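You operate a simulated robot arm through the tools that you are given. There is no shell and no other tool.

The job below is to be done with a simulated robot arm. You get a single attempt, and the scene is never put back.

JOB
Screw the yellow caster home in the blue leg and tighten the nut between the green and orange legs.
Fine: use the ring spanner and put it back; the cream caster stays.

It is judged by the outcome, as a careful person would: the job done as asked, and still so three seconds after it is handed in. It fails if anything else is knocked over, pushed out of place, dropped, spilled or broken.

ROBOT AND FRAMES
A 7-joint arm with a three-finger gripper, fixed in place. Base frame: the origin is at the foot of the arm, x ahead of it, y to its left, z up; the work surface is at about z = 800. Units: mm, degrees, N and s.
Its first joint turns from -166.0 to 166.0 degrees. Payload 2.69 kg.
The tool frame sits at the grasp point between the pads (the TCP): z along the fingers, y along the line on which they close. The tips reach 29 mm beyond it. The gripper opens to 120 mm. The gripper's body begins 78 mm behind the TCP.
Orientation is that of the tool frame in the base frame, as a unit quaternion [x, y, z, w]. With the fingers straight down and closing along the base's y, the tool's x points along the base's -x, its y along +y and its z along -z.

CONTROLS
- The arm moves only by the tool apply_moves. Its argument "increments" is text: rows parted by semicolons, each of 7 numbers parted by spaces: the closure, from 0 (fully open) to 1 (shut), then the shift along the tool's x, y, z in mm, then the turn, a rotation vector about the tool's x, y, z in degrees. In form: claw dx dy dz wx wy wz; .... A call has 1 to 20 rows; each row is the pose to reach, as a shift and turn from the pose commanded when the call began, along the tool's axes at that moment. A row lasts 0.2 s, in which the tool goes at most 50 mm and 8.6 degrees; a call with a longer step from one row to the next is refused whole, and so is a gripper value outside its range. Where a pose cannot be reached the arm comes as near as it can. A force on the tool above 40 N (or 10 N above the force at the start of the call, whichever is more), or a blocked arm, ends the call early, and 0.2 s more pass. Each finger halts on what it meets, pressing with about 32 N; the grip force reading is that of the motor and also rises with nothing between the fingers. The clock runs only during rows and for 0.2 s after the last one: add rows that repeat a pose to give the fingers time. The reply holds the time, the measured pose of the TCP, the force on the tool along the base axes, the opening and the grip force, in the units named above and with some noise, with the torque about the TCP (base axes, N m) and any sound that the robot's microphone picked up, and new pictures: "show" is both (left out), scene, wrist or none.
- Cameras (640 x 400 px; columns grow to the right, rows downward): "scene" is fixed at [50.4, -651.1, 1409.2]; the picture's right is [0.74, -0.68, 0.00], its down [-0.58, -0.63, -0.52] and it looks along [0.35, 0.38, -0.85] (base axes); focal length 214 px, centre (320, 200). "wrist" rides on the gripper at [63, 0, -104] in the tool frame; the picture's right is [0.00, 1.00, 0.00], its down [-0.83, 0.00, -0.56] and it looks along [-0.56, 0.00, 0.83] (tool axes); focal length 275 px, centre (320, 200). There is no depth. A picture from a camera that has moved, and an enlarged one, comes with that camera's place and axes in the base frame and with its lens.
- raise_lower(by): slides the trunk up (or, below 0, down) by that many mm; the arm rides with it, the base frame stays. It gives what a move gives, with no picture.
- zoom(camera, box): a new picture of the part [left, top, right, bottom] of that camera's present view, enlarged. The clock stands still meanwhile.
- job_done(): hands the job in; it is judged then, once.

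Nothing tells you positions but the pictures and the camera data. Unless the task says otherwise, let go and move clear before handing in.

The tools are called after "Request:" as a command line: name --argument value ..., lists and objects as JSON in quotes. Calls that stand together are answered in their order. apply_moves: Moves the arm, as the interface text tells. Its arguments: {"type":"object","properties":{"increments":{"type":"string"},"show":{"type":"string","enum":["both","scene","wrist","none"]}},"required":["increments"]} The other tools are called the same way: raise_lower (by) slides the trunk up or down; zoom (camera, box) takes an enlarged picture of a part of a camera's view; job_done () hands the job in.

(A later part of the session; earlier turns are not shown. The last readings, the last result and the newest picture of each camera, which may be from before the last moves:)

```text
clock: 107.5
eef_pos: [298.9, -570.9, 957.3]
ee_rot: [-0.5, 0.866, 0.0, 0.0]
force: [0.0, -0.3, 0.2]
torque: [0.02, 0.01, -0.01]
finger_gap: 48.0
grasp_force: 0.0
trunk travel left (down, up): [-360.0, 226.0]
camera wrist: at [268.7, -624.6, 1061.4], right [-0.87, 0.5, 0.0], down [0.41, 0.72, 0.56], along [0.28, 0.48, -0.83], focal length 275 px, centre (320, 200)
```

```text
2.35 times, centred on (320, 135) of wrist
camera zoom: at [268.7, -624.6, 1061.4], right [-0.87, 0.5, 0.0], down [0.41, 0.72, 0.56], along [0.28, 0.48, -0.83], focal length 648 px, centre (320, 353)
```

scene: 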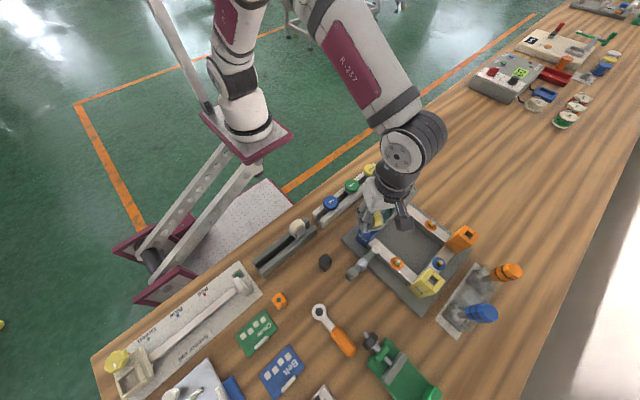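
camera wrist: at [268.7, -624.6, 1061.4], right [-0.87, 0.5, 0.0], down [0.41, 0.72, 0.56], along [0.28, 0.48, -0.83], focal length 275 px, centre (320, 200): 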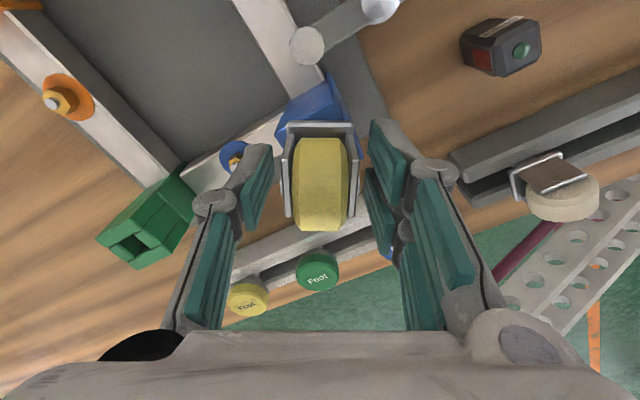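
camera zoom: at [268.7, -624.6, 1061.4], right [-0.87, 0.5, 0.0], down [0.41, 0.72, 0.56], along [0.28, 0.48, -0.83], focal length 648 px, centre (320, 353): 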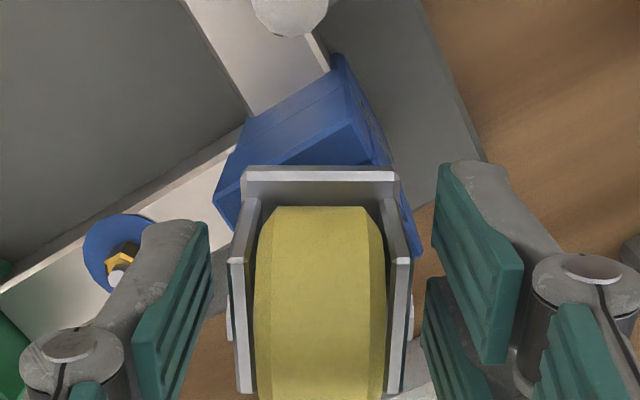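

It's well aligned. I'll grip and turn clockwise 240° in two parts with about 0.6 mm total follow.

Request:
apply_moves --increments "0.68 0 0 0 0 0 0; 0.74 0 0 0 0 0 0; 1 0 0 0 0 0 0; 1 0 0 0 0 0 0; 1 0 0 0.02 0 0 8.5; 1 0 0 0.04 0 0 17; 1 0 0 0.06 0 0 25.5; 1 0 0 0.08 0 0 34; 1 0 0 0.1 0 0 42.5; 1 0 0 0.12 0 0 51; 1 0 0 0.14 0 0 59.5; 1 0 0 0.16 0 0 68; 1 0 0 0.18 0 0 76.5; 1 0 0 0.2 0 0 85; 1 0 0 0.23 0 0 93.5; 1 0 0 0.26 0 0 102; 1 0 0 0.28 0 0 110.5; 1 0 0 0.3 0 0 119; 1 0 0 0.3 0 0 120; 1 0 0 0.3 0 0 120" --show "none"

Request:
apply_moves --increments "1 0 0 0.02 0 0 8.5; 1 0 0 0.04 0 0 17; 1 0 0 0.06 0 0 25.5; 1 0 0 0.08 0 0 34; 1 0 0 0.1 0 0 42.5; 1 0 0 0.12 0 0 51; 1 0 0 0.14 0 0 59.5; 1 0 0 0.16 0 0 68; 1 0 0 0.18 0 0 76.5; 1 0 0 0.2 0 0 85; 1 0 0 0.23 0 0 93.5; 1 0 0 0.26 0 0 102; 1 0 0 0.28 0 0 110.5; 1 0 0 0.3 0 0 119; 1 0 0 0.3 0 0 120; 1 0 0 0.3 0 0 120" --show "none"

Request:
zoom --camera "scene" --box '[360, 218, 384, 238]'

```text
clock: 111.8
eef_pos: [301.4, -569.2, 954.8]
ee_rot: [0.501, 0.866, 0.001, 0.0]
force: [-12.3, -0.1, 6.6]
torque: [0.11, 0.33, -0.04]
finger_gap: 33.8
grasp_force: 32.6
trunk travel left (down, up): [-360.0, 226.0]
```

```text
clock: 115.2
eef_pos: [299.8, -570.7, 955.5]
ee_rot: [1.0, -0.002, 0.0, 0.001]
force: [8.2, -10.7, 18.7]
torque: [-0.45, -0.16, 0.06]
finger_gap: 33.7
grasp_force: 32.2
trunk travel left (down, up): [-360.0, 226.0]
```

```text
16.00 times, centred on (372, 228) of scene
camera zoom: at [50.4, -651.1, 1409.2], right [0.74, -0.68, 0.0], down [-0.58, -0.63, -0.52], along [0.35, 0.38, -0.85], focal length 3432 px, centre (-512, -248)
```

zoom: 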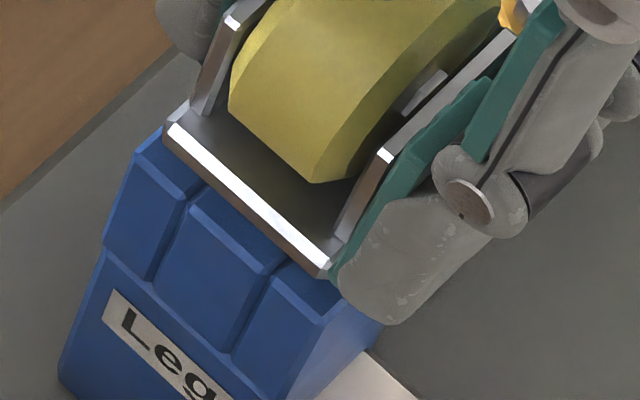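

Still no visible sink from the net half turn. The fork may be swivelling on the stem. The hex collar will tell me: I'll turn to a fork yaw of 90°, release, and view from the side to see whether the hex has turned with it.

Request:
apply_moves --increments "0.66 0 0 -0.8 0 0 0; 0.4 0 0 -0.8 0 0 0; 0.36 0 0 -0.8 0 0 -8.5; 0.36 0 0 -0.8 0 0 -17; 0.36 0 0 -0.8 0 0 -25.5; 0.36 0 0 -0.8 0 0 -34; 0.36 0 0 -0.8 0 0 -42.5; 0.36 0 0 -0.8 0 0 -51; 0.36 0 0 -0.8 0 0 -59.5; 0.36 0 0 -0.8 0 0 -68; 0.36 0 0 -0.8 0 0 -76.5; 0.36 0 0 -0.8 0 0 -85; 0.36 0 0 -0.8 0 0 -93.5; 0.36 0 0 -0.8 0 0 -102; 0.36 0 0 -0.8 0 0 -110.5; 0.36 0 0 -0.8 0 0 -119; 0.36 0 0 -0.8 0 0 -127.5; 0.36 0 0 -0.8 0 0 -136; 0.36 0 0 -0.8 0 0 -144.5; 0.36 0 0 -0.8 0 0 -153" --show "none"

Request:
apply_moves --increments "0.36 0 0 0 0 0 -8.5; 0.36 0 0 0 0 0 -17; 0.45 0 0 0 0 0 -25.5; 0.6 0 0 0 0 0 -27; 0.7 0 0 0 0 0 -27; 1 0 0 0 0 0 -27; 1 0 0 0 0 0 -27; 1 0 0 0 0 0 -18.5; 1 0 0 0.03 0 0 -10; 1 0 0 0.05 0 0 -1.5; 1 0 0 0.07 0 0 7; 1 0 0 0.1 0 0 15.5; 1 0 0 0.12 0 0 24; 1 0 0 0.15 0 0 32.5; 1 0 0 0.17 0 0 41; 1 0 0 0.2 0 0 49.5; 1 0 0 0.22 0 0 58; 1 0 0 0.24 0 0 63; 1 0 0 0.24 0 0 63" --show "none"

Request:
apply_moves --increments "0.66 0 0 0 0 0 0; 0.4 0 0 0 0 0 0; 0.3 0 0 0 0 0 0; 0.3 0 0 -25 0 0 0; 0.3 0 0 -50 0 0 0; 0.3 0 0 -75 0 0 -8; 0.3 0 0 -85 0 0 -16; 0.3 0 0 -85 0 0 -24; 0.3 0 0 -85 0 0 -32; 0.3 0 0 -85 0 0 -40; 0.3 0 0 -85 0 0 -48; 0.3 0 0 -85 0 0 -56; 0.3 0 0 -85 0 0 -64; 0.3 0 0 -85 0 0 -72; 0.3 0 0 -85 0 0 -80; 0.3 0 0 -85 0 0 -88; 0.3 0 0 -85 0 0 -90; 0.3 0 0 -85 0 0 -90" --show "none"

Request:
apply_moves --increments "0.2 40 0 0 0 -8 0; 0.1 80 0 0 0 -16 0; 0 120 0 20 0 -24 0; 0 135 0 50 0 -32 0; 0 135 0 85 0 -40 0; 0 135 0 93 0 -40 0; 0 135 0 93 0 -40 0" --show "wrist"

Request:
zoom --camera "wrist" --box '[305, 186, 335, 200]'

Request:
zoom --camera "wrist" --box '[280, 160, 360, 240]'

```text
clock: 119.3
eef_pos: [298.7, -569.1, 956.8]
ee_rot: [0.233, 0.973, -0.001, 0.001]
force: [-0.1, 0.3, -0.4]
torque: [0.01, 0.01, -0.03]
finger_gap: 76.6
grasp_force: 0.1
trunk travel left (down, up): [-360.0, 226.0]
```

```text
clock: 123.3
eef_pos: [300.9, -570.9, 957.0]
ee_rot: [0.708, 0.706, -0.002, 0.0]
force: [-10.8, -3.6, 18.2]
torque: [0.18, 0.42, -0.06]
finger_gap: 33.2
grasp_force: 32.4
trunk travel left (down, up): [-360.0, 226.0]
```

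```text
clock: 127.2
eef_pos: [299.0, -569.5, 1040.9]
ee_rot: [0.0, 1.0, 0.0, 0.0]
force: [0.5, 0.3, -0.3]
torque: [-0.03, 0.01, -0.03]
finger_gap: 83.9
grasp_force: 0.1
trunk travel left (down, up): [-360.0, 226.0]
```

```text
clock: 128.8
eef_pos: [163.4, -568.4, 946.3]
ee_rot: [0.0, 0.94, 0.0, 0.342]
force: [0.2, 0.0, 0.9]
torque: [0.01, -0.01, 0.01]
finger_gap: 119.9
grasp_force: 0.0
trunk travel left (down, up): [-360.0, 226.0]
camera wrist: at [47.9, -568.3, 986.0], right [0.0, 1.0, 0.0], down [0.28, 0.0, 0.96], along [0.96, 0.0, -0.28], focal length 275 px, centre (320, 200)
```

wrist: 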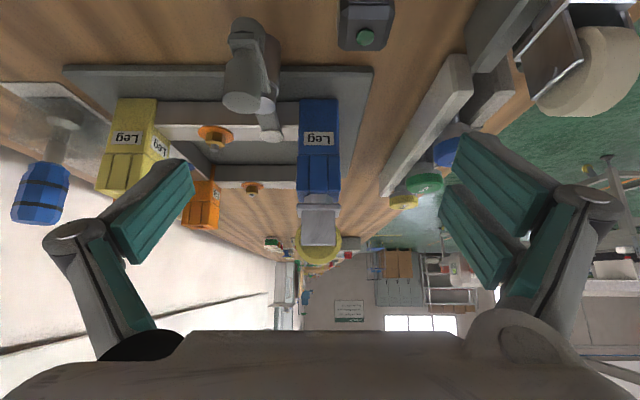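

```text
16.00 times, centred on (320, 193) of wrist
camera zoom: at [47.9, -568.3, 986.0], right [0.0, 1.0, 0.0], down [0.28, 0.0, 0.96], along [0.96, 0.0, -0.28], focal length 4404 px, centre (320, 312)
```

zoom: 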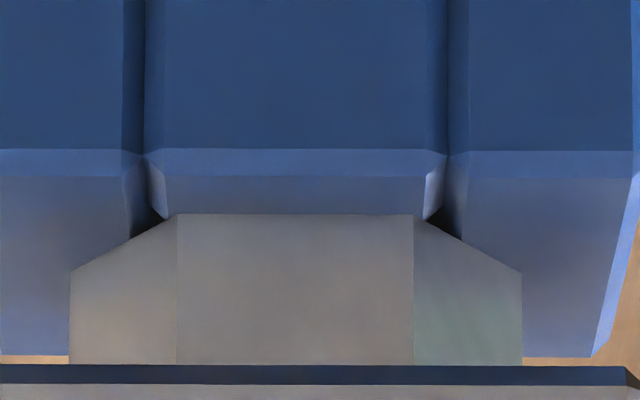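

```text
5.00 times, centred on (320, 200) of wrist
camera zoom: at [47.9, -568.3, 986.0], right [0.0, 1.0, 0.0], down [0.28, 0.0, 0.96], along [0.96, 0.0, -0.28], focal length 1376 px, centre (320, 200)
```

zoom: 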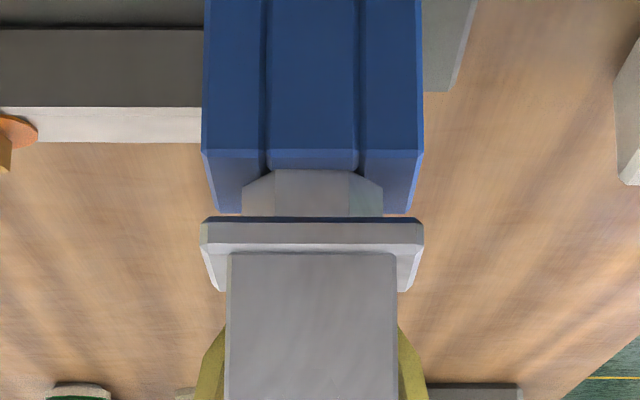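

The hex turned with the fork (a flat now faces the camera), so the caster is rigid. The collar's underside is now flush with the leg top to within measurement error. I'll regrip at yaw -90 and snug it in small steps, watching the torque.

Request:
apply_moves --increments "0 -25 0 -30 0 0 0; 0 -50 0 -60 0 8 0; 0 -59.8 0 -71.2 0 16 0; 0 -95 0 -42 0 24 0; 0 -130 0 -13 0 32 0; 0 -163.2 0 15.54 0 40 0; 0 -163.2 0 15.54 0 40 0" --show "none"

Request:
apply_moves --increments "0 0 0 0 0 0 -8.5; 0 0 0 0 0 0 -17; 0 0 0 0 0 0 -25.5; 0 0 0 0 0 0 -34; 0 0 0 0 0 0 -42.5; 0 0 0 0 0 0 -51; 0 0 0 0 0 0 -59.5; 0 0 0 0 0 0 -68; 0 0 0 0 0 0 -76.5; 0 0 0 0 0 0 -85; 0 0 0 20 0 0 -90; 0 0 0 50 0 0 -90; 0 0 0 75 0 0 -90; 0.3 0 0 85 0 0 -90; 0.6 0 0 85 0 0 -90; 0.6 0 0 85 0 0 -90"

Request:
zoom --camera "wrist" --box '[250, 50, 390, 220]'

```text
clock: 130.3
eef_pos: [296.1, -568.1, 1042.9]
ee_rot: [0.0, 1.0, 0.0, -0.001]
force: [-0.3, -0.4, -0.2]
torque: [-0.01, 0.01, -0.02]
finger_gap: 120.2
grasp_force: 0.1
trunk travel left (down, up): [-360.0, 226.0]
```

```text
clock: 133.8
eef_pos: [300.3, -568.9, 954.5]
ee_rot: [-0.707, 0.708, 0.0, 0.0]
force: [-1.2, 0.7, -0.5]
torque: [0.01, 0.03, -0.01]
finger_gap: 48.1
grasp_force: 0.1
trunk travel left (down, up): [-360.0, 226.0]
camera wrist: at [300.9, -630.7, 1059.3], right [-1.0, 0.0, 0.0], down [0.0, 0.83, 0.56], along [0.0, 0.56, -0.83], focal length 275 px, centre (320, 200)
```

scene: 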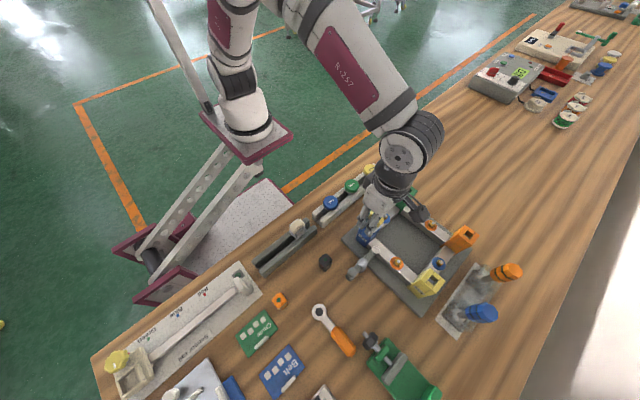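
wrist: 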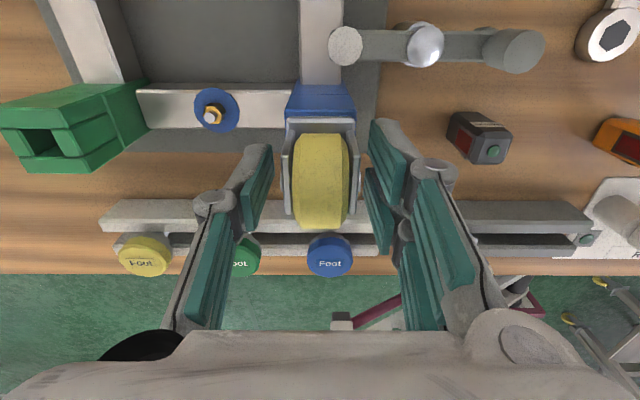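

```text
2.35 times, centred on (320, 135) of wrist
camera zoom: at [300.9, -630.7, 1059.3], right [-1.0, 0.0, 0.0], down [0.0, 0.83, 0.56], along [0.0, 0.56, -0.83], focal length 648 px, centre (320, 353)
```

zoom: 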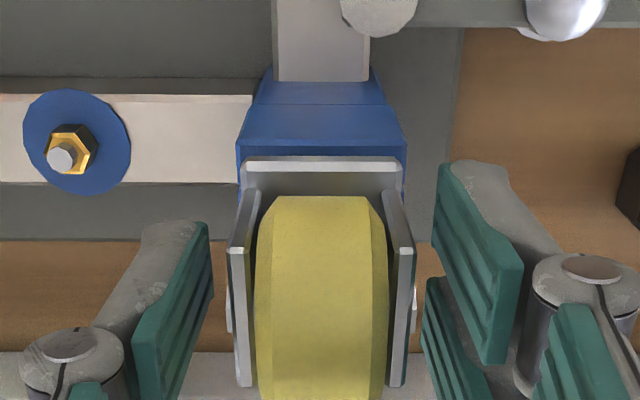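

Request:
apply_moves --increments "0.68 0 0 0 0 0 0; 0.74 0 0 0 0 0 0; 1 0 0 0 0 0 0; 1 0 0 0 0 0 0; 1 0 0 0 0 0 8.5; 1 0 0 0 0 0 17; 1 0 0 0 0 0 25.5; 1 0 0 0 0 0 30; 1 0 0 0 0 0 30" --show "none"

Request:
apply_moves --increments "1 0 0 0 0 0 8.5; 1 0 0 0 0 0 17; 1 0 0 0 0 0 25.5; 1 0 0 0 0 0 30; 1 0 0 0 0 0 30" --show "none"

Request:
apply_moves --increments "1 0 0 0 0 0 8.5; 1 0 0 0 0 0 17; 1 0 0 0 0 0 25.5; 1 0 0 0 0 0 30; 1 0 0 0 0 0 30"

Request:
zoom --camera "wrist" --box '[250, 50, 390, 220]'

Request:
zoom --camera "scene" --box '[360, 218, 384, 238]'

```text
clock: 135.8
eef_pos: [301.3, -569.6, 954.9]
ee_rot: [-0.5, 0.866, 0.001, 0.0]
force: [-5.6, 4.0, -12.5]
torque: [-0.13, 0.13, -0.02]
finger_gap: 33.6
grasp_force: 32.0
trunk travel left (down, up): [-360.0, 226.0]
```

```text
clock: 136.9
eef_pos: [300.6, -569.3, 954.0]
ee_rot: [-0.258, 0.966, 0.002, 0.0]
force: [-1.5, 8.8, -23.3]
torque: [0.15, 0.14, -0.02]
finger_gap: 33.2
grasp_force: 32.3
trunk travel left (down, up): [-360.0, 226.0]
```

```text
clock: 138.2
eef_pos: [301.5, -570.4, 955.9]
ee_rot: [0.001, 1.0, -0.001, 0.001]
force: [0.2, -1.2, -12.0]
torque: [-0.07, 0.06, 0.01]
finger_gap: 33.4
grasp_force: 31.9
trunk travel left (down, up): [-360.0, 226.0]
camera wrist: at [238.7, -569.0, 1060.5], right [0.0, 1.0, 0.0], down [0.83, 0.0, 0.56], along [0.56, 0.0, -0.83], focal length 275 px, centre (320, 200)
```

scene: 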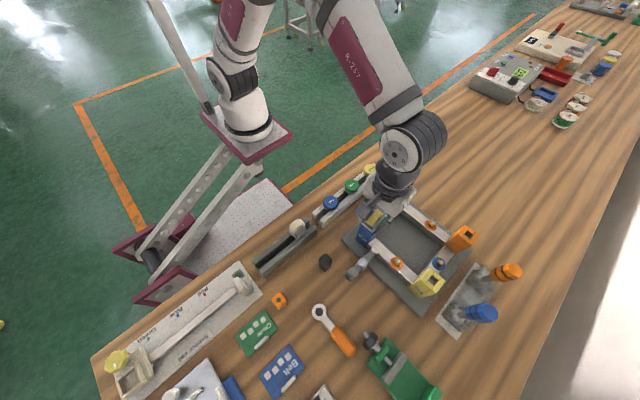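
wrist: 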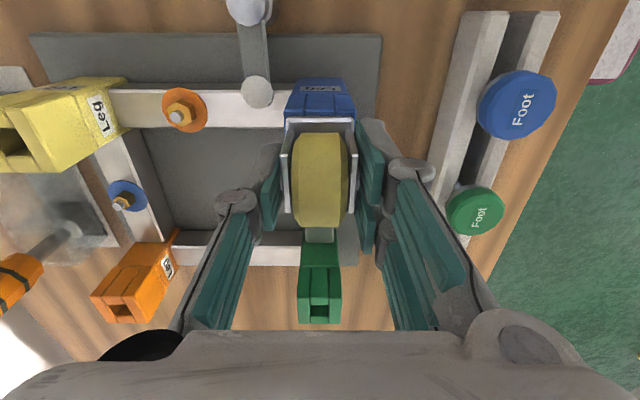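

```text
2.35 times, centred on (320, 135) of wrist
camera zoom: at [238.7, -569.0, 1060.5], right [0.0, 1.0, 0.0], down [0.83, 0.0, 0.56], along [0.56, 0.0, -0.83], focal length 648 px, centre (320, 353)
```

zoom: 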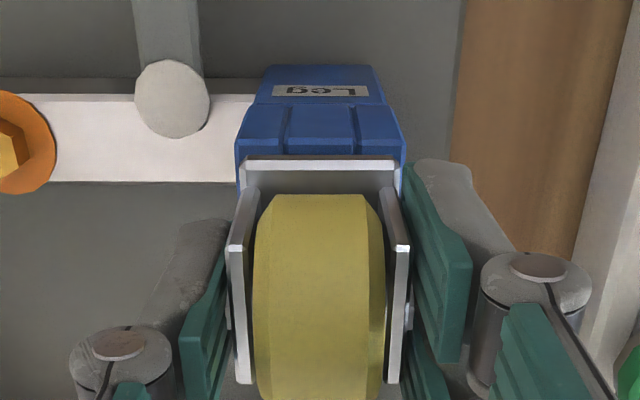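

```text
16.00 times, centred on (372, 228) of scene
camera zoom: at [50.4, -651.1, 1409.2], right [0.74, -0.68, 0.0], down [-0.58, -0.63, -0.52], along [0.35, 0.38, -0.85], focal length 3432 px, centre (-512, -248)
```

zoom: 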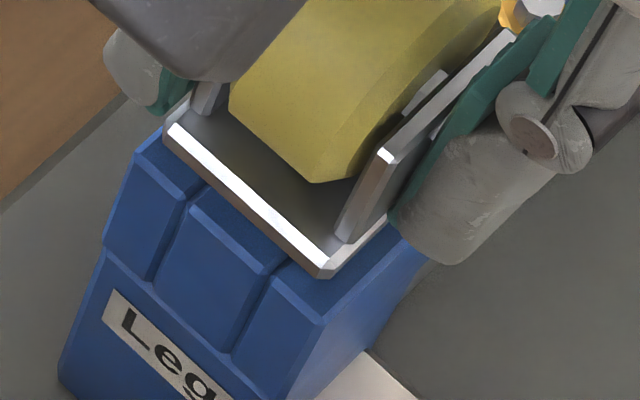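

The collar looked flush, yet Fz swings as I turn, so I'll release here at yaw 0 and measure the gap from the side again.

Request:
apply_moves --increments "0.66 0 0 0 0 0 0; 0.4 0 0 0 0 0 0; 0.2 0 0 -10 0 0 0; 0.2 0 0 -50 0 0 0; 0.2 0 0 -85 0 0 0; 0.2 40 0 -85 0 -8 0; 0.1 80 0 -85 0 -16 0; 0 120 0 -65 0 -24 0; 0 135 0 -35 0 -32 0; 0 135 0 0 0 -40 0; 0 135 0 8 0 -40 0; 0 135 0 8 0 -40 0" --show "wrist"

Request:
zoom --camera "wrist" --box '[305, 186, 335, 200]'

Request:
zoom --camera "wrist" --box '[280, 160, 360, 240]'

```text
clock: 140.8
eef_pos: [166.3, -569.2, 947.2]
ee_rot: [0.0, 0.94, 0.0, 0.342]
force: [-0.6, -0.1, 0.6]
torque: [0.02, -0.01, 0.03]
finger_gap: 120.1
grasp_force: 0.1
trunk travel left (down, up): [-360.0, 226.0]
camera wrist: at [51.1, -568.6, 986.5], right [0.0, 1.0, 0.0], down [0.28, 0.0, 0.96], along [0.96, 0.0, -0.28], focal length 275 px, centre (320, 200)
```

wrist: 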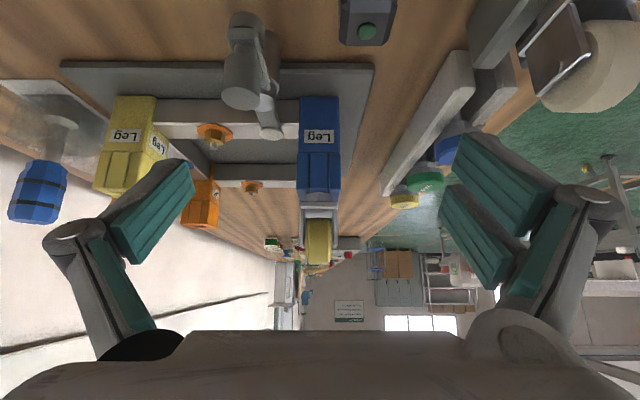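

```text
16.00 times, centred on (320, 193) of wrist
camera zoom: at [51.1, -568.6, 986.5], right [0.0, 1.0, 0.0], down [0.28, 0.0, 0.96], along [0.96, 0.0, -0.28], focal length 4404 px, centre (320, 312)
```

zoom: 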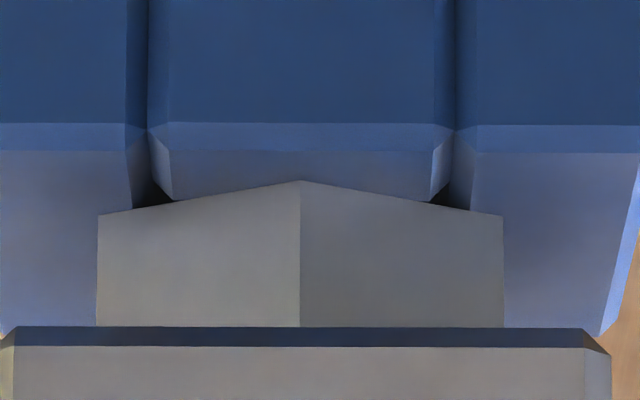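

```text
5.00 times, centred on (320, 200) of wrist
camera zoom: at [51.1, -568.6, 986.5], right [0.0, 1.0, 0.0], down [0.28, 0.0, 0.96], along [0.96, 0.0, -0.28], focal length 1376 px, centre (320, 200)
```

zoom: 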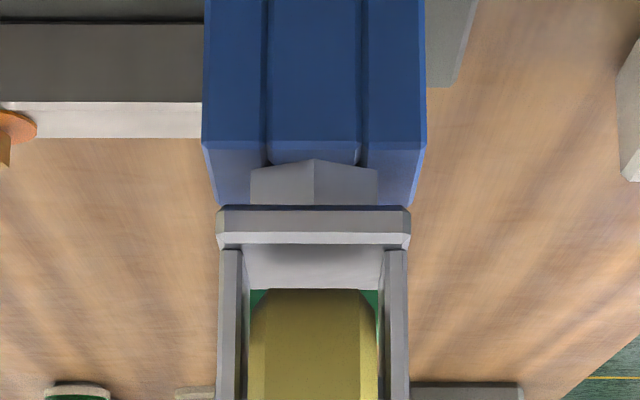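

With the released caster viewed at yaw 0, the collar is flush on the leg (gap about 0.0 to 0.1 mm), so the yellow caster is home and any further turning just holds it there. Next I'll survey the frame from above for the nut between the green and orange legs.

Request:
apply_moves --increments "0 -25 0 -30 0 0 0; 0 -50 0 -60 0 8 0; 0 -70 0 -83 0 16 0; 0 -100 -20 -60 0 24 0; 0 -130 -50 -30 0 32 0; 0 -155 -85 -5 0 40 0; 0 -175 -110 15 0 40 0; 0 -195 -110 30 0 40 0; 0 -210 -110 50 0 40 0; 0 -210 -110 50 0 40 0"

Request:
zoom --camera "wrist" --box '[150, 60, 470, 260]'

```text
refused: row 5 steps farther than a row can; nothing moved
```

```text
2.00 times, centred on (310, 160) of wrist
camera zoom: at [51.1, -568.6, 986.5], right [0.0, 1.0, 0.0], down [0.28, 0.0, 0.96], along [0.96, 0.0, -0.28], focal length 551 px, centre (340, 280)
```

zoom: 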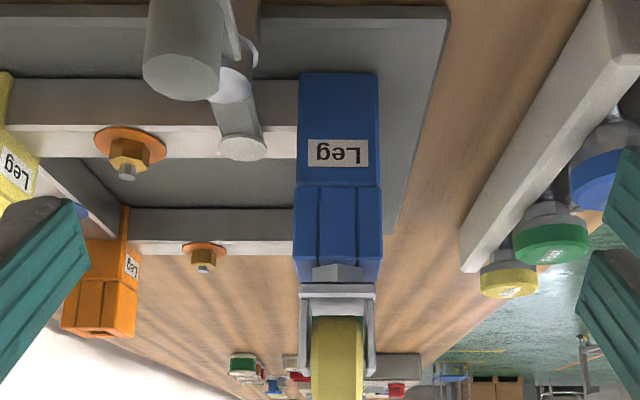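

Request:
apply_moves --increments "0 -25 0 -30 0 0 0; 0 -50 0 -60 0 8 0; 0 -63 0 -75 0 16 0; 0 -63 -30 -75 0 24 0; 0 -63 -65 -75 0 32 0; 0 -63 -110 -75 0 40 0; 0 -63 -110 -75 0 40 0" --show "none"

Request:
apply_moves --increments "0 -40 0 0 0 0 0; 0 -80 0 0 0 0 0; 0 -120 0 0 0 0 0; 0 -160 0 0 0 0 0; 0 -195 0 0 0 0 0; 0 -195 0 0 0 0 0"

Request:
zoom --camera "wrist" --box '[200, 60, 440, 280]'

```text
clock: 142.3
eef_pos: [165.7, -679.5, 1046.2]
ee_rot: [0.0, 1.0, 0.001, -0.001]
force: [0.5, 1.6, -0.3]
torque: [0.01, -0.02, -0.02]
finger_gap: 119.9
grasp_force: 0.1
trunk travel left (down, up): [-360.0, 226.0]
```

```text
clock: 143.8
eef_pos: [358.8, -678.9, 1042.6]
ee_rot: [0.0, 1.0, -0.001, 0.0]
force: [-0.1, -0.2, 0.2]
torque: [0.02, 0.0, 0.0]
finger_gap: 119.9
grasp_force: 0.1
trunk travel left (down, up): [-360.0, 226.0]
camera wrist: at [296.5, -678.6, 1148.3], right [0.0, 1.0, 0.0], down [0.83, 0.0, 0.56], along [0.56, 0.0, -0.83], focal length 275 px, centre (320, 200)
```

scene: 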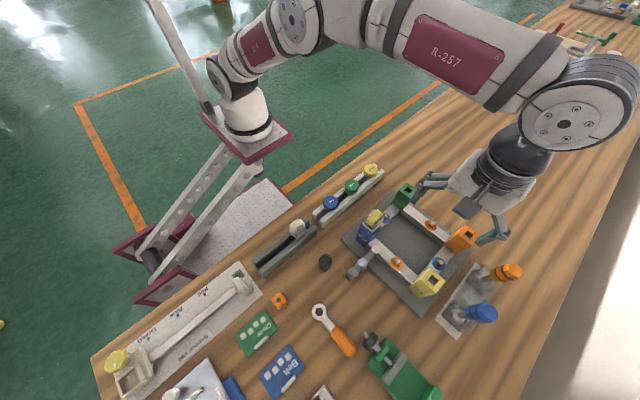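
wrist: 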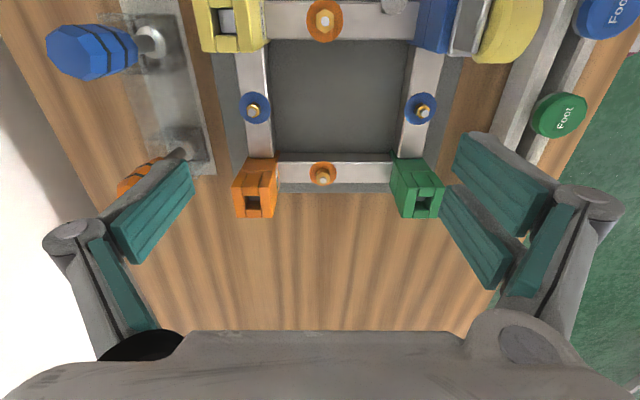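

```text
1.82 times, centred on (320, 170) of wrist
camera zoom: at [296.5, -678.6, 1148.3], right [0.0, 1.0, 0.0], down [0.83, 0.0, 0.56], along [0.56, 0.0, -0.83], focal length 500 px, centre (320, 254)
```

zoom: 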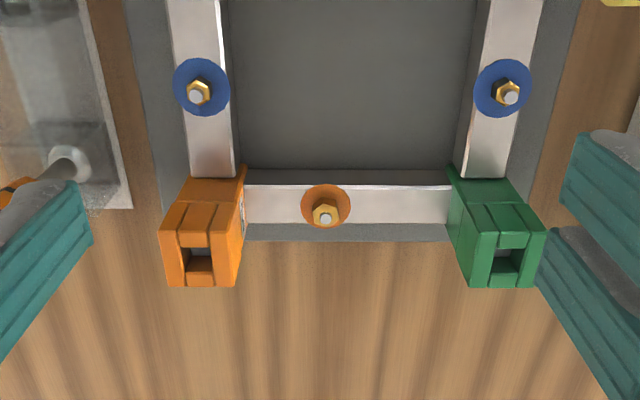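

I can see the target nut on the far bar near (459, -674), with the bar top at about z 844. I'll zoom for exact nut geometry.

Request:
zoom --camera "wrist" --box '[305, 155, 341, 193]'

Request:
zoom --camera "scene" --box '[420, 212, 444, 236]'

Request:
zoom --camera "scene" --box '[300, 295, 364, 365]'

Request:
zoom --camera "wrist" --box '[300, 0, 350, 50]'

```text
10.53 times, centred on (323, 174) of wrist
camera zoom: at [296.5, -678.6, 1148.3], right [0.0, 1.0, 0.0], down [0.83, 0.0, 0.56], along [0.56, 0.0, -0.83], focal length 2898 px, centre (288, 474)
```

zoom: 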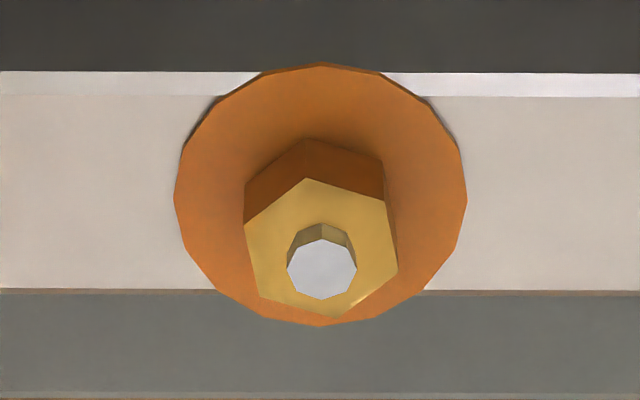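

```text
16.00 times, centred on (432, 224) of scene
camera zoom: at [50.4, -651.1, 1409.2], right [0.74, -0.68, 0.0], down [-0.58, -0.63, -0.52], along [0.35, 0.38, -0.85], focal length 3432 px, centre (-1472, -184)
```

zoom: 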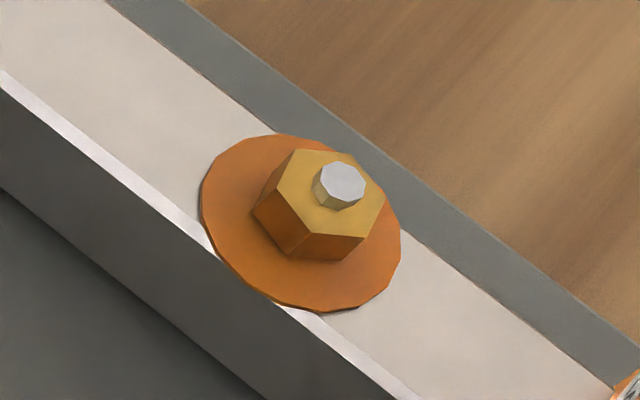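

```text
5.71 times, centred on (332, 330) of scene
camera zoom: at [50.4, -651.1, 1409.2], right [0.74, -0.68, 0.0], down [-0.58, -0.63, -0.52], along [0.35, 0.38, -0.85], focal length 1226 px, centre (251, -543)
```

zoom: 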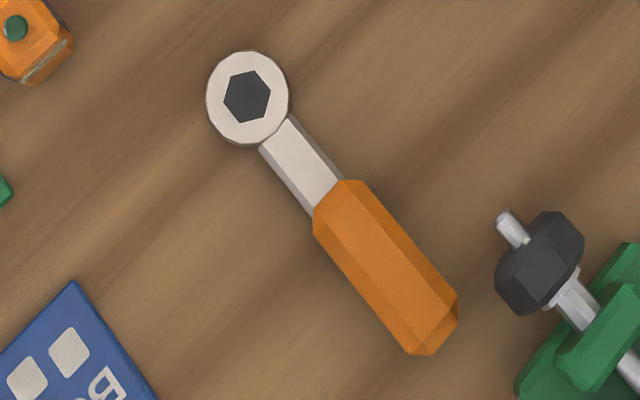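

```text
8.00 times, centred on (325, 25) of wrist
camera zoom: at [296.5, -678.6, 1148.3], right [0.0, 1.0, 0.0], down [0.83, 0.0, 0.56], along [0.56, 0.0, -0.83], focal length 2202 px, centre (280, 1600)
```

zoom: 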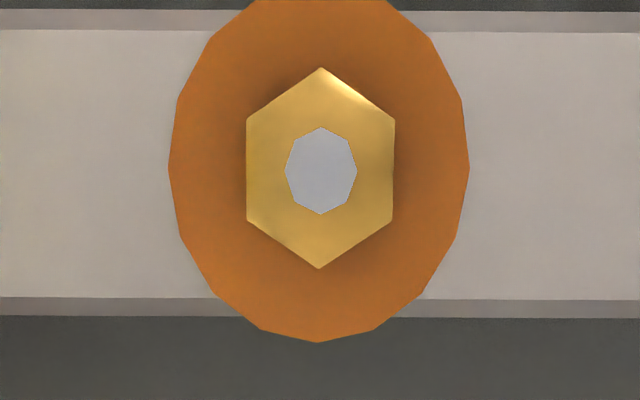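

The target nut's axis is near (461, -675), its top at about z 856, it is about 16.5 mm across flats, and its hex corners sit at about 10° (mod 60). I'll go above the spanner at yaw -90, so that its ring stays visible once gripped.

Request:
apply_moves --increments "0 35 0 0 0 0 -8; 0 75 -4 0 0 0 -16; 0 115 -8 0 0 0 -24; 0 155 -12 0 0 0 -32; 0 195 -16 10 0 0 -40; 0 230 -20 30 0 0 -48; 0 260 -21 50 0 0 -56; 0 281 -21 70 0 0 -64; 0.3 281 -21 85 0 0 -72; 0.4 281 -21 93 0 0 -80; 0.4 281 -21 93 0 0 -88; 0.4 281 -21 93 0 0 -90; 0.4 281 -21 93 0 0 -90"

Request:
zoom --camera "wrist" --box '[250, 80, 390, 300]'

```text
clock: 146.6
eef_pos: [77.7, -679.1, 935.7]
ee_rot: [-0.672, 0.741, 0.006, 0.007]
force: [-0.6, -0.1, -0.4]
torque: [0.0, -0.04, -0.02]
finger_gap: 72.0
grasp_force: 0.1
out of reach, approached as far as the arm can: row 7, 8, 9, 10, 11, 12, 13
trunk travel left (down, up): [-360.0, 226.0]
camera wrist: at [72.2, -743.4, 1039.2], right [-1.0, 0.09, 0.0], down [0.08, 0.82, 0.57], along [0.05, 0.57, -0.82], focal length 275 px, centre (320, 200)
```

scene: 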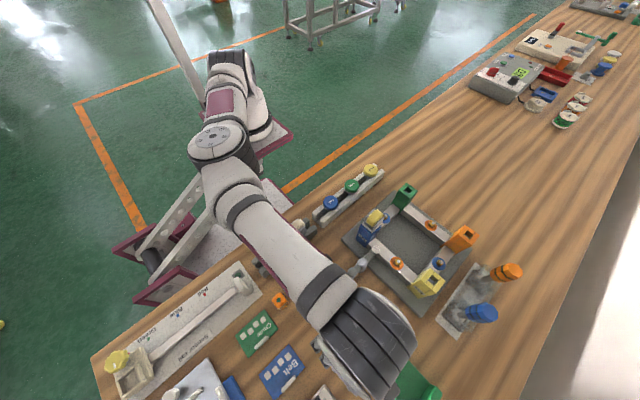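
wrist: 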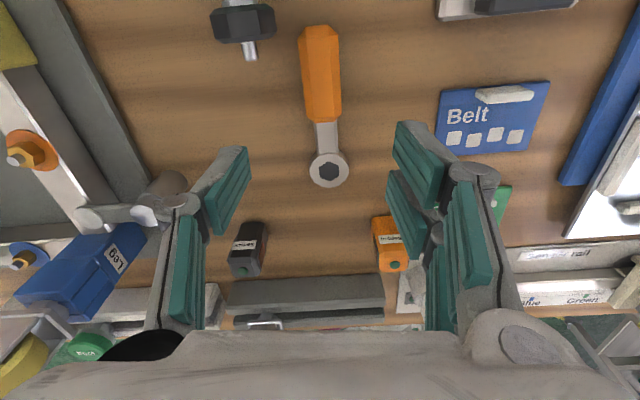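

```text
1.82 times, centred on (320, 190) of wrist
camera zoom: at [72.2, -743.4, 1039.2], right [-1.0, 0.09, 0.0], down [0.08, 0.82, 0.57], along [0.05, 0.57, -0.82], focal length 500 px, centre (320, 218)
```

zoom: 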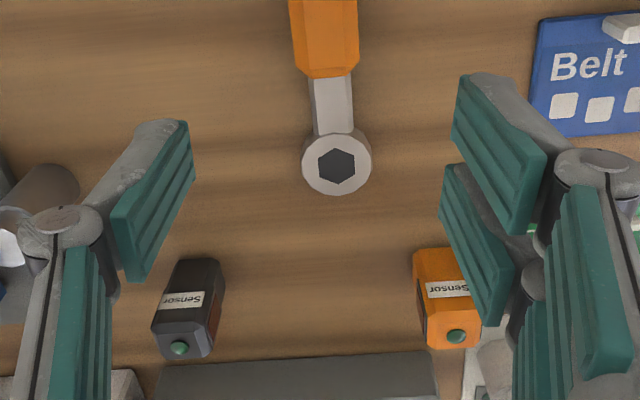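

The arm couldn't fully reach yaw -90 there, so I'll pick the spanner with yaw +90 instead and work the nut from outside the frame, where the scene camera sees it well. First I'll raise and turn.

Request:
apply_moves --increments "0 0 0 -15 0 0 8.5; 0 0 0 -30 0 0 17; 0 0 0 -45 0 0 25.5; 0 0 0 -60 0 0 34; 0 0 0 -70 0 0 42.5; 0 0 0 -70 0 0 51; 0 0 0 -70 0 0 59.5; 0 0 0 -70 0 0 68; 0 0 0 -70 0 0 76.5; 0 0 0 -70 0 0 84; 0 0 0 -70 0 0 84" --show "none"

```text
clock: 148.9
eef_pos: [77.6, -679.8, 1006.0]
ee_rot: [-0.002, 1.0, 0.008, 0.0]
force: [-0.2, -0.9, 0.2]
torque: [0.03, -0.04, 0.0]
finger_gap: 120.1
grasp_force: 0.1
trunk travel left (down, up): [-360.0, 226.0]
```

Request:
apply_moves --increments "0 0 30 0 0.92 0 0; 0 0 70 0 0.92 0 0; 0 0 80 0 0.92 0 0; 0 0 80 0 0.92 0 0" --show "none"

Request:
apply_moves --increments "0 0 0 0 0 0 8.5; 0 0 0 0 0 0 17; 0 0 0 0 0 0 25.5; 0 0 0 0 0 0 34; 0 0 0 0 0 0 42.5; 0 0 0 0 0 0 51; 0 0 0 0 0 0 59.5; 0 0 0 0 0 0 68; 0 0 0 0 0 0 76.5; 0 0 0 0 0 0 85; 0.4 0 0 0 0 0 90; 0.4 0 0 0 0 0 90"

Request:
zoom --camera "wrist" --box '[270, 60, 370, 210]'

```text
clock: 149.9
eef_pos: [78.1, -602.5, 1003.3]
ee_rot: [-0.003, 1.0, 0.001, 0.001]
force: [-0.6, 0.9, -0.3]
torque: [-0.01, -0.02, 0.01]
finger_gap: 119.8
grasp_force: 0.1
trunk travel left (down, up): [-360.0, 226.0]
```

```text
clock: 152.6
eef_pos: [78.1, -599.1, 1006.6]
ee_rot: [0.705, 0.709, 0.001, 0.0]
force: [-0.1, 0.5, 0.2]
torque: [-0.02, -0.02, 0.0]
finger_gap: 72.2
grasp_force: 0.1
trunk travel left (down, up): [-360.0, 226.0]
camera wrist: at [77.8, -536.1, 1111.1], right [1.0, 0.01, 0.0], down [0.01, -0.83, 0.55], along [0.01, -0.55, -0.83], focal length 275 px, centre (320, 200)
```

scene: 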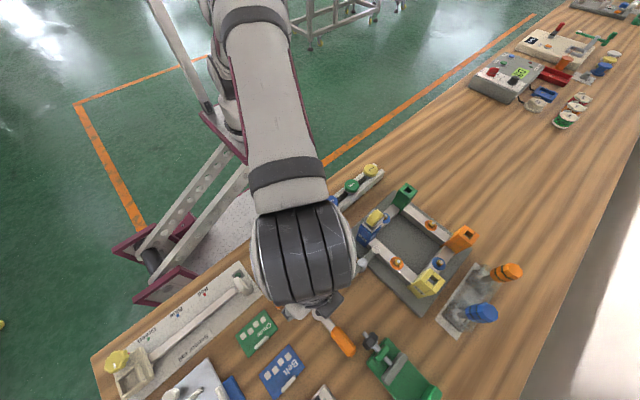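
wrist: 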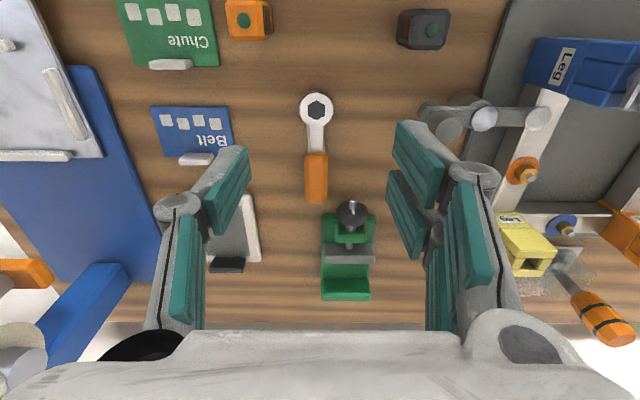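

```text
2.67 times, centred on (320, 135) of wrist
camera zoom: at [77.8, -536.1, 1111.1], right [1.0, 0.01, 0.0], down [0.01, -0.83, 0.55], along [0.01, -0.55, -0.83], focal length 734 px, centre (320, 373)
```

zoom: 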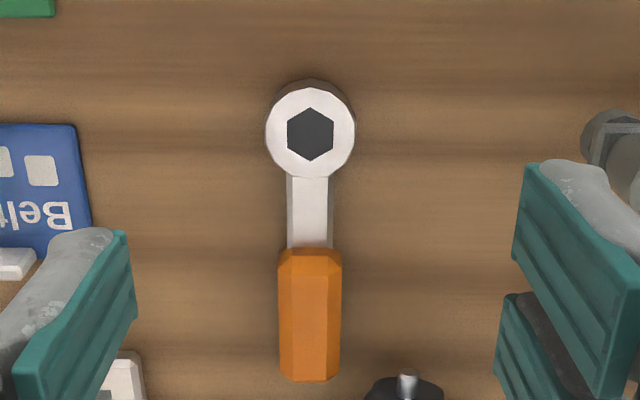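

The spanner lies with its ring at about (74, -621), its handle from y -670 to -740 along -y, and the ring about 13 mm thick. I'll move over the handle at (74, -705) and descend.

Request:
apply_moves --increments "0.5 -25 -1 0 0 0 0; 0.5 -60 -2 0 0 0 0; 0.5 -95 -4 10 0 0 0; 0.5 -106 -4 40 0 0 0; 0.5 -106 -4 80 0 0 0; 0.5 -106 -4 110 0 0 0; 0.5 -106 -4 130 0 0 0; 0.5 -106 -4 140 0 0 0; 0.5 -106 -4 140 0 0 0"

Request:
zoom --camera "wrist" --box '[240, 80, 400, 280]'

Request:
zoom --camera "scene" --box '[290, 290, 370, 370]'

```text
clock: 154.6
eef_pos: [75.6, -705.6, 863.8]
ee_rot: [0.705, 0.709, 0.0, 0.0]
force: [-0.2, 0.0, -0.2]
torque: [0.03, -0.02, 0.0]
finger_gap: 60.1
grasp_force: 0.1
out of reach, approached as far as the arm can: row 4
trunk travel left (down, up): [-360.0, 226.0]
camera wrist: at [74.4, -642.2, 968.8], right [1.0, 0.01, 0.0], down [0.01, -0.83, 0.55], along [0.01, -0.55, -0.83], focal length 275 px, centre (320, 200)
```

scene: 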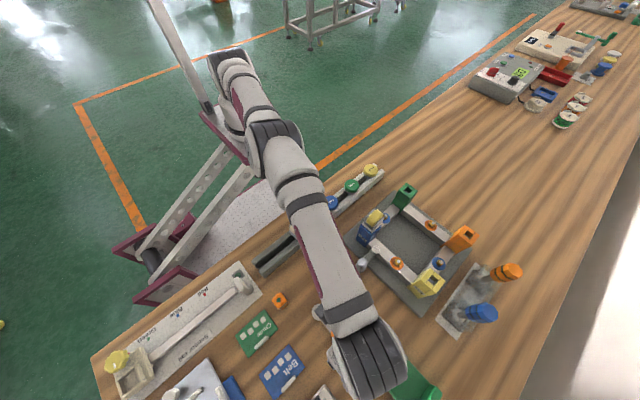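
wrist: 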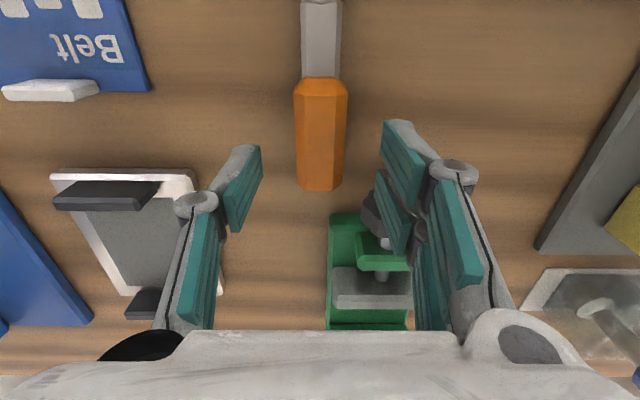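

```text
2.00 times, centred on (320, 180) of wrist
camera zoom: at [74.4, -642.2, 968.8], right [1.0, 0.01, 0.0], down [0.01, -0.83, 0.55], along [0.01, -0.55, -0.83], focal length 551 px, centre (320, 240)
```

zoom: 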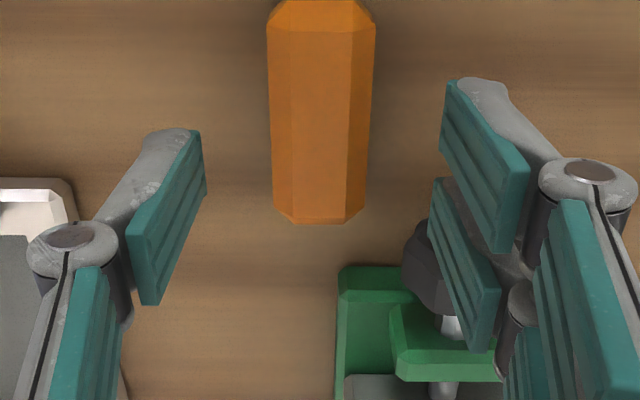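

```text
5.00 times, centred on (330, 330) of scene
camera zoom: at [50.4, -651.1, 1409.2], right [0.74, -0.68, 0.0], down [-0.58, -0.63, -0.52], along [0.35, 0.38, -0.85], focal length 1072 px, centre (270, -450)
```

zoom: 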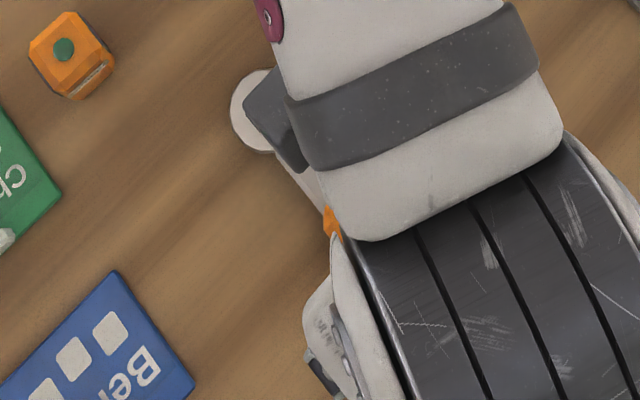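

The handle is centred between the fingers. I'll shift 10 mm toward the ring to stay clear of the vise knob, then descend.

Request:
apply_moves --increments "0.5 5 0 5 0 0 0; 0.5 10 0 15 0 0 0; 0.5 10 0 24 0 0 0; 0.5 10 0 30 0 0 0; 0.5 10 0 30 0 0 0"

Request:
zoom --camera "wrist" --box '[240, 80, 400, 280]'

```text
clock: 155.8
eef_pos: [75.0, -696.7, 836.2]
ee_rot: [0.705, 0.709, 0.001, 0.001]
force: [-0.9, 0.0, -0.4]
torque: [-0.01, -0.04, 0.04]
finger_gap: 59.9
grasp_force: 0.2
trunk travel left (down, up): [-360.0, 226.0]
camera wrist: at [74.0, -631.7, 941.1], right [1.0, 0.01, 0.0], down [0.01, -0.83, 0.55], along [0.01, -0.55, -0.83], focal length 275 px, centre (320, 200)
```

scene: 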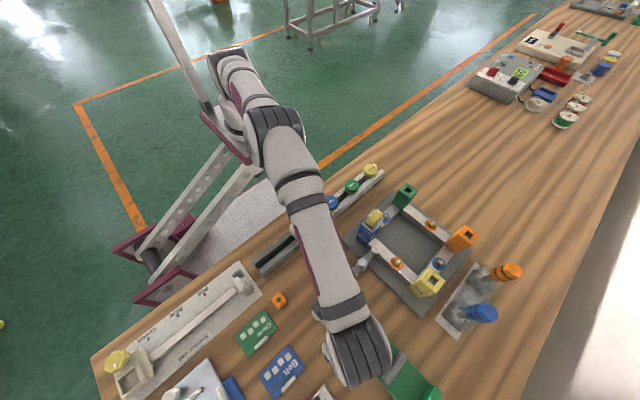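
wrist: 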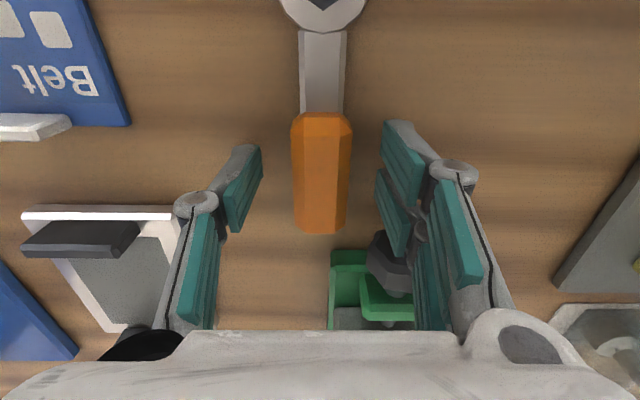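

```text
2.00 times, centred on (320, 180) of wrist
camera zoom: at [74.0, -631.7, 941.1], right [1.0, 0.01, 0.0], down [0.01, -0.83, 0.55], along [0.01, -0.55, -0.83], focal length 551 px, centre (320, 240)
```

zoom: 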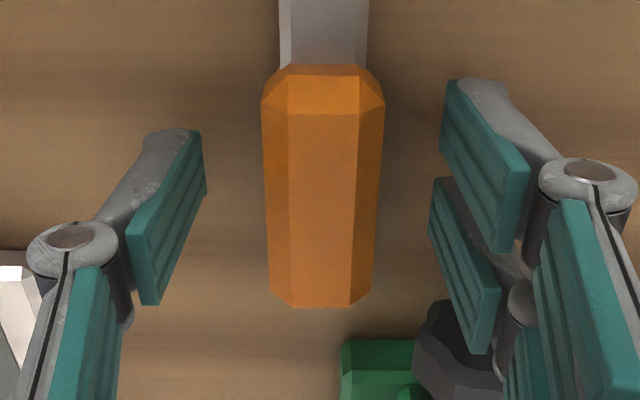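

The ring just appears at the top of the wrist view. Gripping about 11 mm closer to it will keep the hex visible for alignment. I'll shift, drop 3 mm and close.

Request:
apply_moves --increments "0.5 6 0 0 0 0 0; 0.5 11 0 3 0 0 0; 0.5 11 0 3 0 0 0; 0.6 11 0 3 0 0 0; 0.7 11 0 3 0 0 0; 0.8 11 0 3 0 0 0; 1 11 0 3 0 0 0; 1 11 0 3 0 0 0; 1 11 0 3 0 0 0" --show "wrist"

Request:
zoom --camera "wrist" --box '[240, 0, 400, 200]'

```text
clock: 157.8
eef_pos: [75.6, -685.9, 834.3]
ee_rot: [0.705, 0.709, 0.002, 0.0]
force: [0.4, 1.5, 1.2]
torque: [0.16, -0.01, -0.07]
finger_gap: 27.5
grasp_force: 31.9
trunk travel left (down, up): [-360.0, 226.0]
camera wrist: at [75.4, -621.2, 939.4], right [1.0, 0.01, 0.0], down [0.01, -0.83, 0.55], along [0.01, -0.55, -0.83], focal length 275 px, centre (320, 200)
```

wrist: 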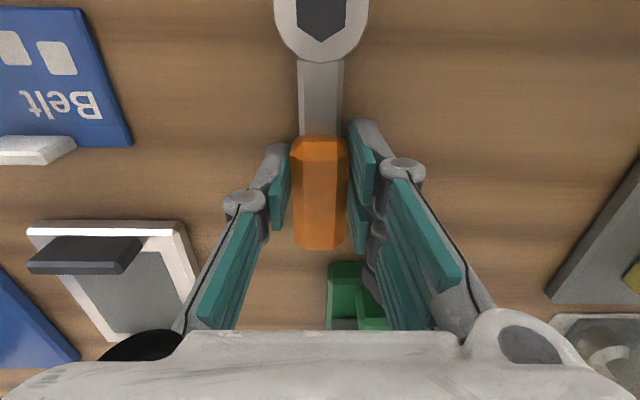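

```text
2.00 times, centred on (320, 100) of wrist
camera zoom: at [75.4, -621.2, 939.4], right [1.0, 0.01, 0.0], down [0.01, -0.83, 0.55], along [0.01, -0.55, -0.83], focal length 551 px, centre (320, 400)
```

zoom: 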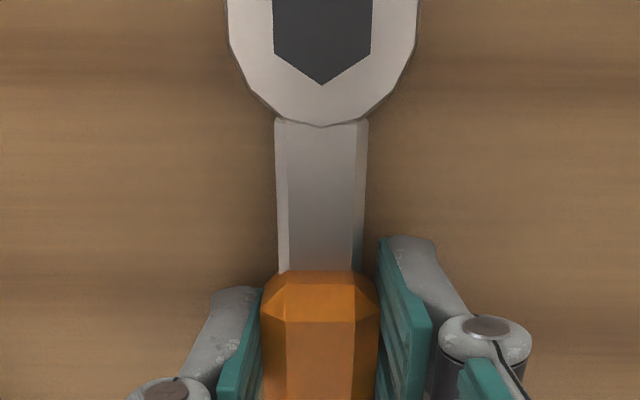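

The handle is gripped at 27.5 mm and the ring centre is about 65 mm from the TCP along tool +x. I'll lift with the trunk.

Request:
raise_lower --by 110

Request:
apply_moves --increments "1 0 0 0 0 0 0; 1 0 0 0 0 0 0"

Request:
zoom --camera "wrist" --box '[240, 0, 400, 200]'

```text
clock: 159.2
eef_pos: [75.3, -684.6, 943.5]
ee_rot: [0.706, 0.708, 0.003, 0.0]
force: [-0.2, 0.3, 0.0]
torque: [0.01, 0.01, 0.01]
finger_gap: 27.6
grasp_force: 31.7
trunk travel left (down, up): [-470.0, 116.0]
```

```text
clock: 159.8
eef_pos: [74.3, -685.7, 944.7]
ee_rot: [0.704, 0.71, 0.001, 0.0]
force: [0.0, -0.2, -0.3]
torque: [0.02, 0.01, 0.02]
finger_gap: 27.6
grasp_force: 31.9
trunk travel left (down, up): [-470.0, 116.0]
camera wrist: at [74.7, -620.7, 1048.1], right [1.0, 0.01, 0.0], down [0.01, -0.83, 0.55], along [0.01, -0.55, -0.83], focal length 275 px, centre (320, 200)
```

scene: 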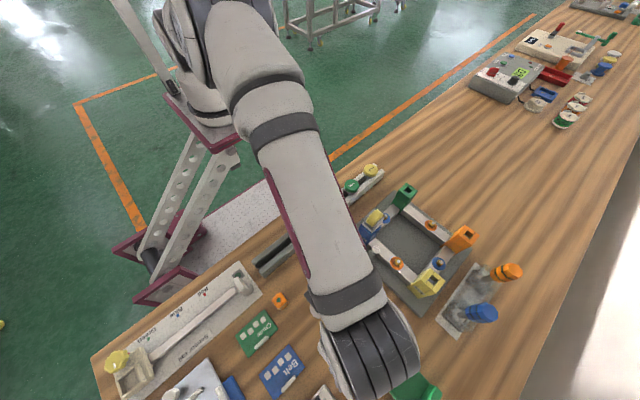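
wrist: 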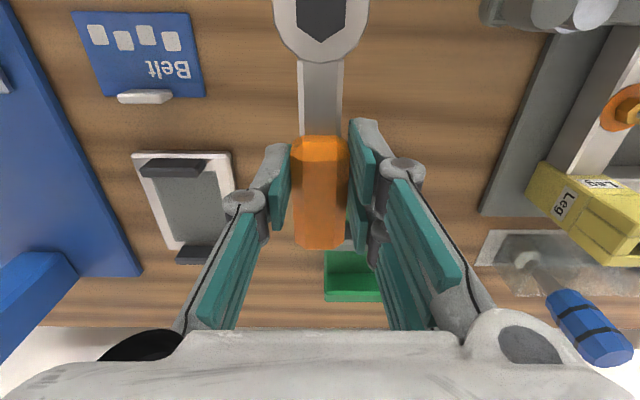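

```text
2.00 times, centred on (320, 100) of wrist
camera zoom: at [74.7, -620.7, 1048.1], right [1.0, 0.01, 0.0], down [0.01, -0.83, 0.55], along [0.01, -0.55, -0.83], focal length 551 px, centre (320, 400)
```

zoom: 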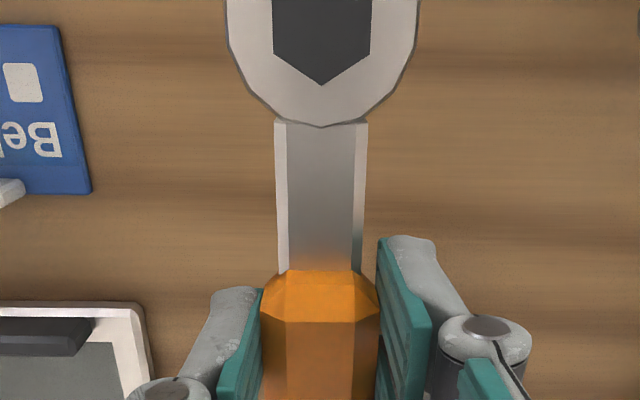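

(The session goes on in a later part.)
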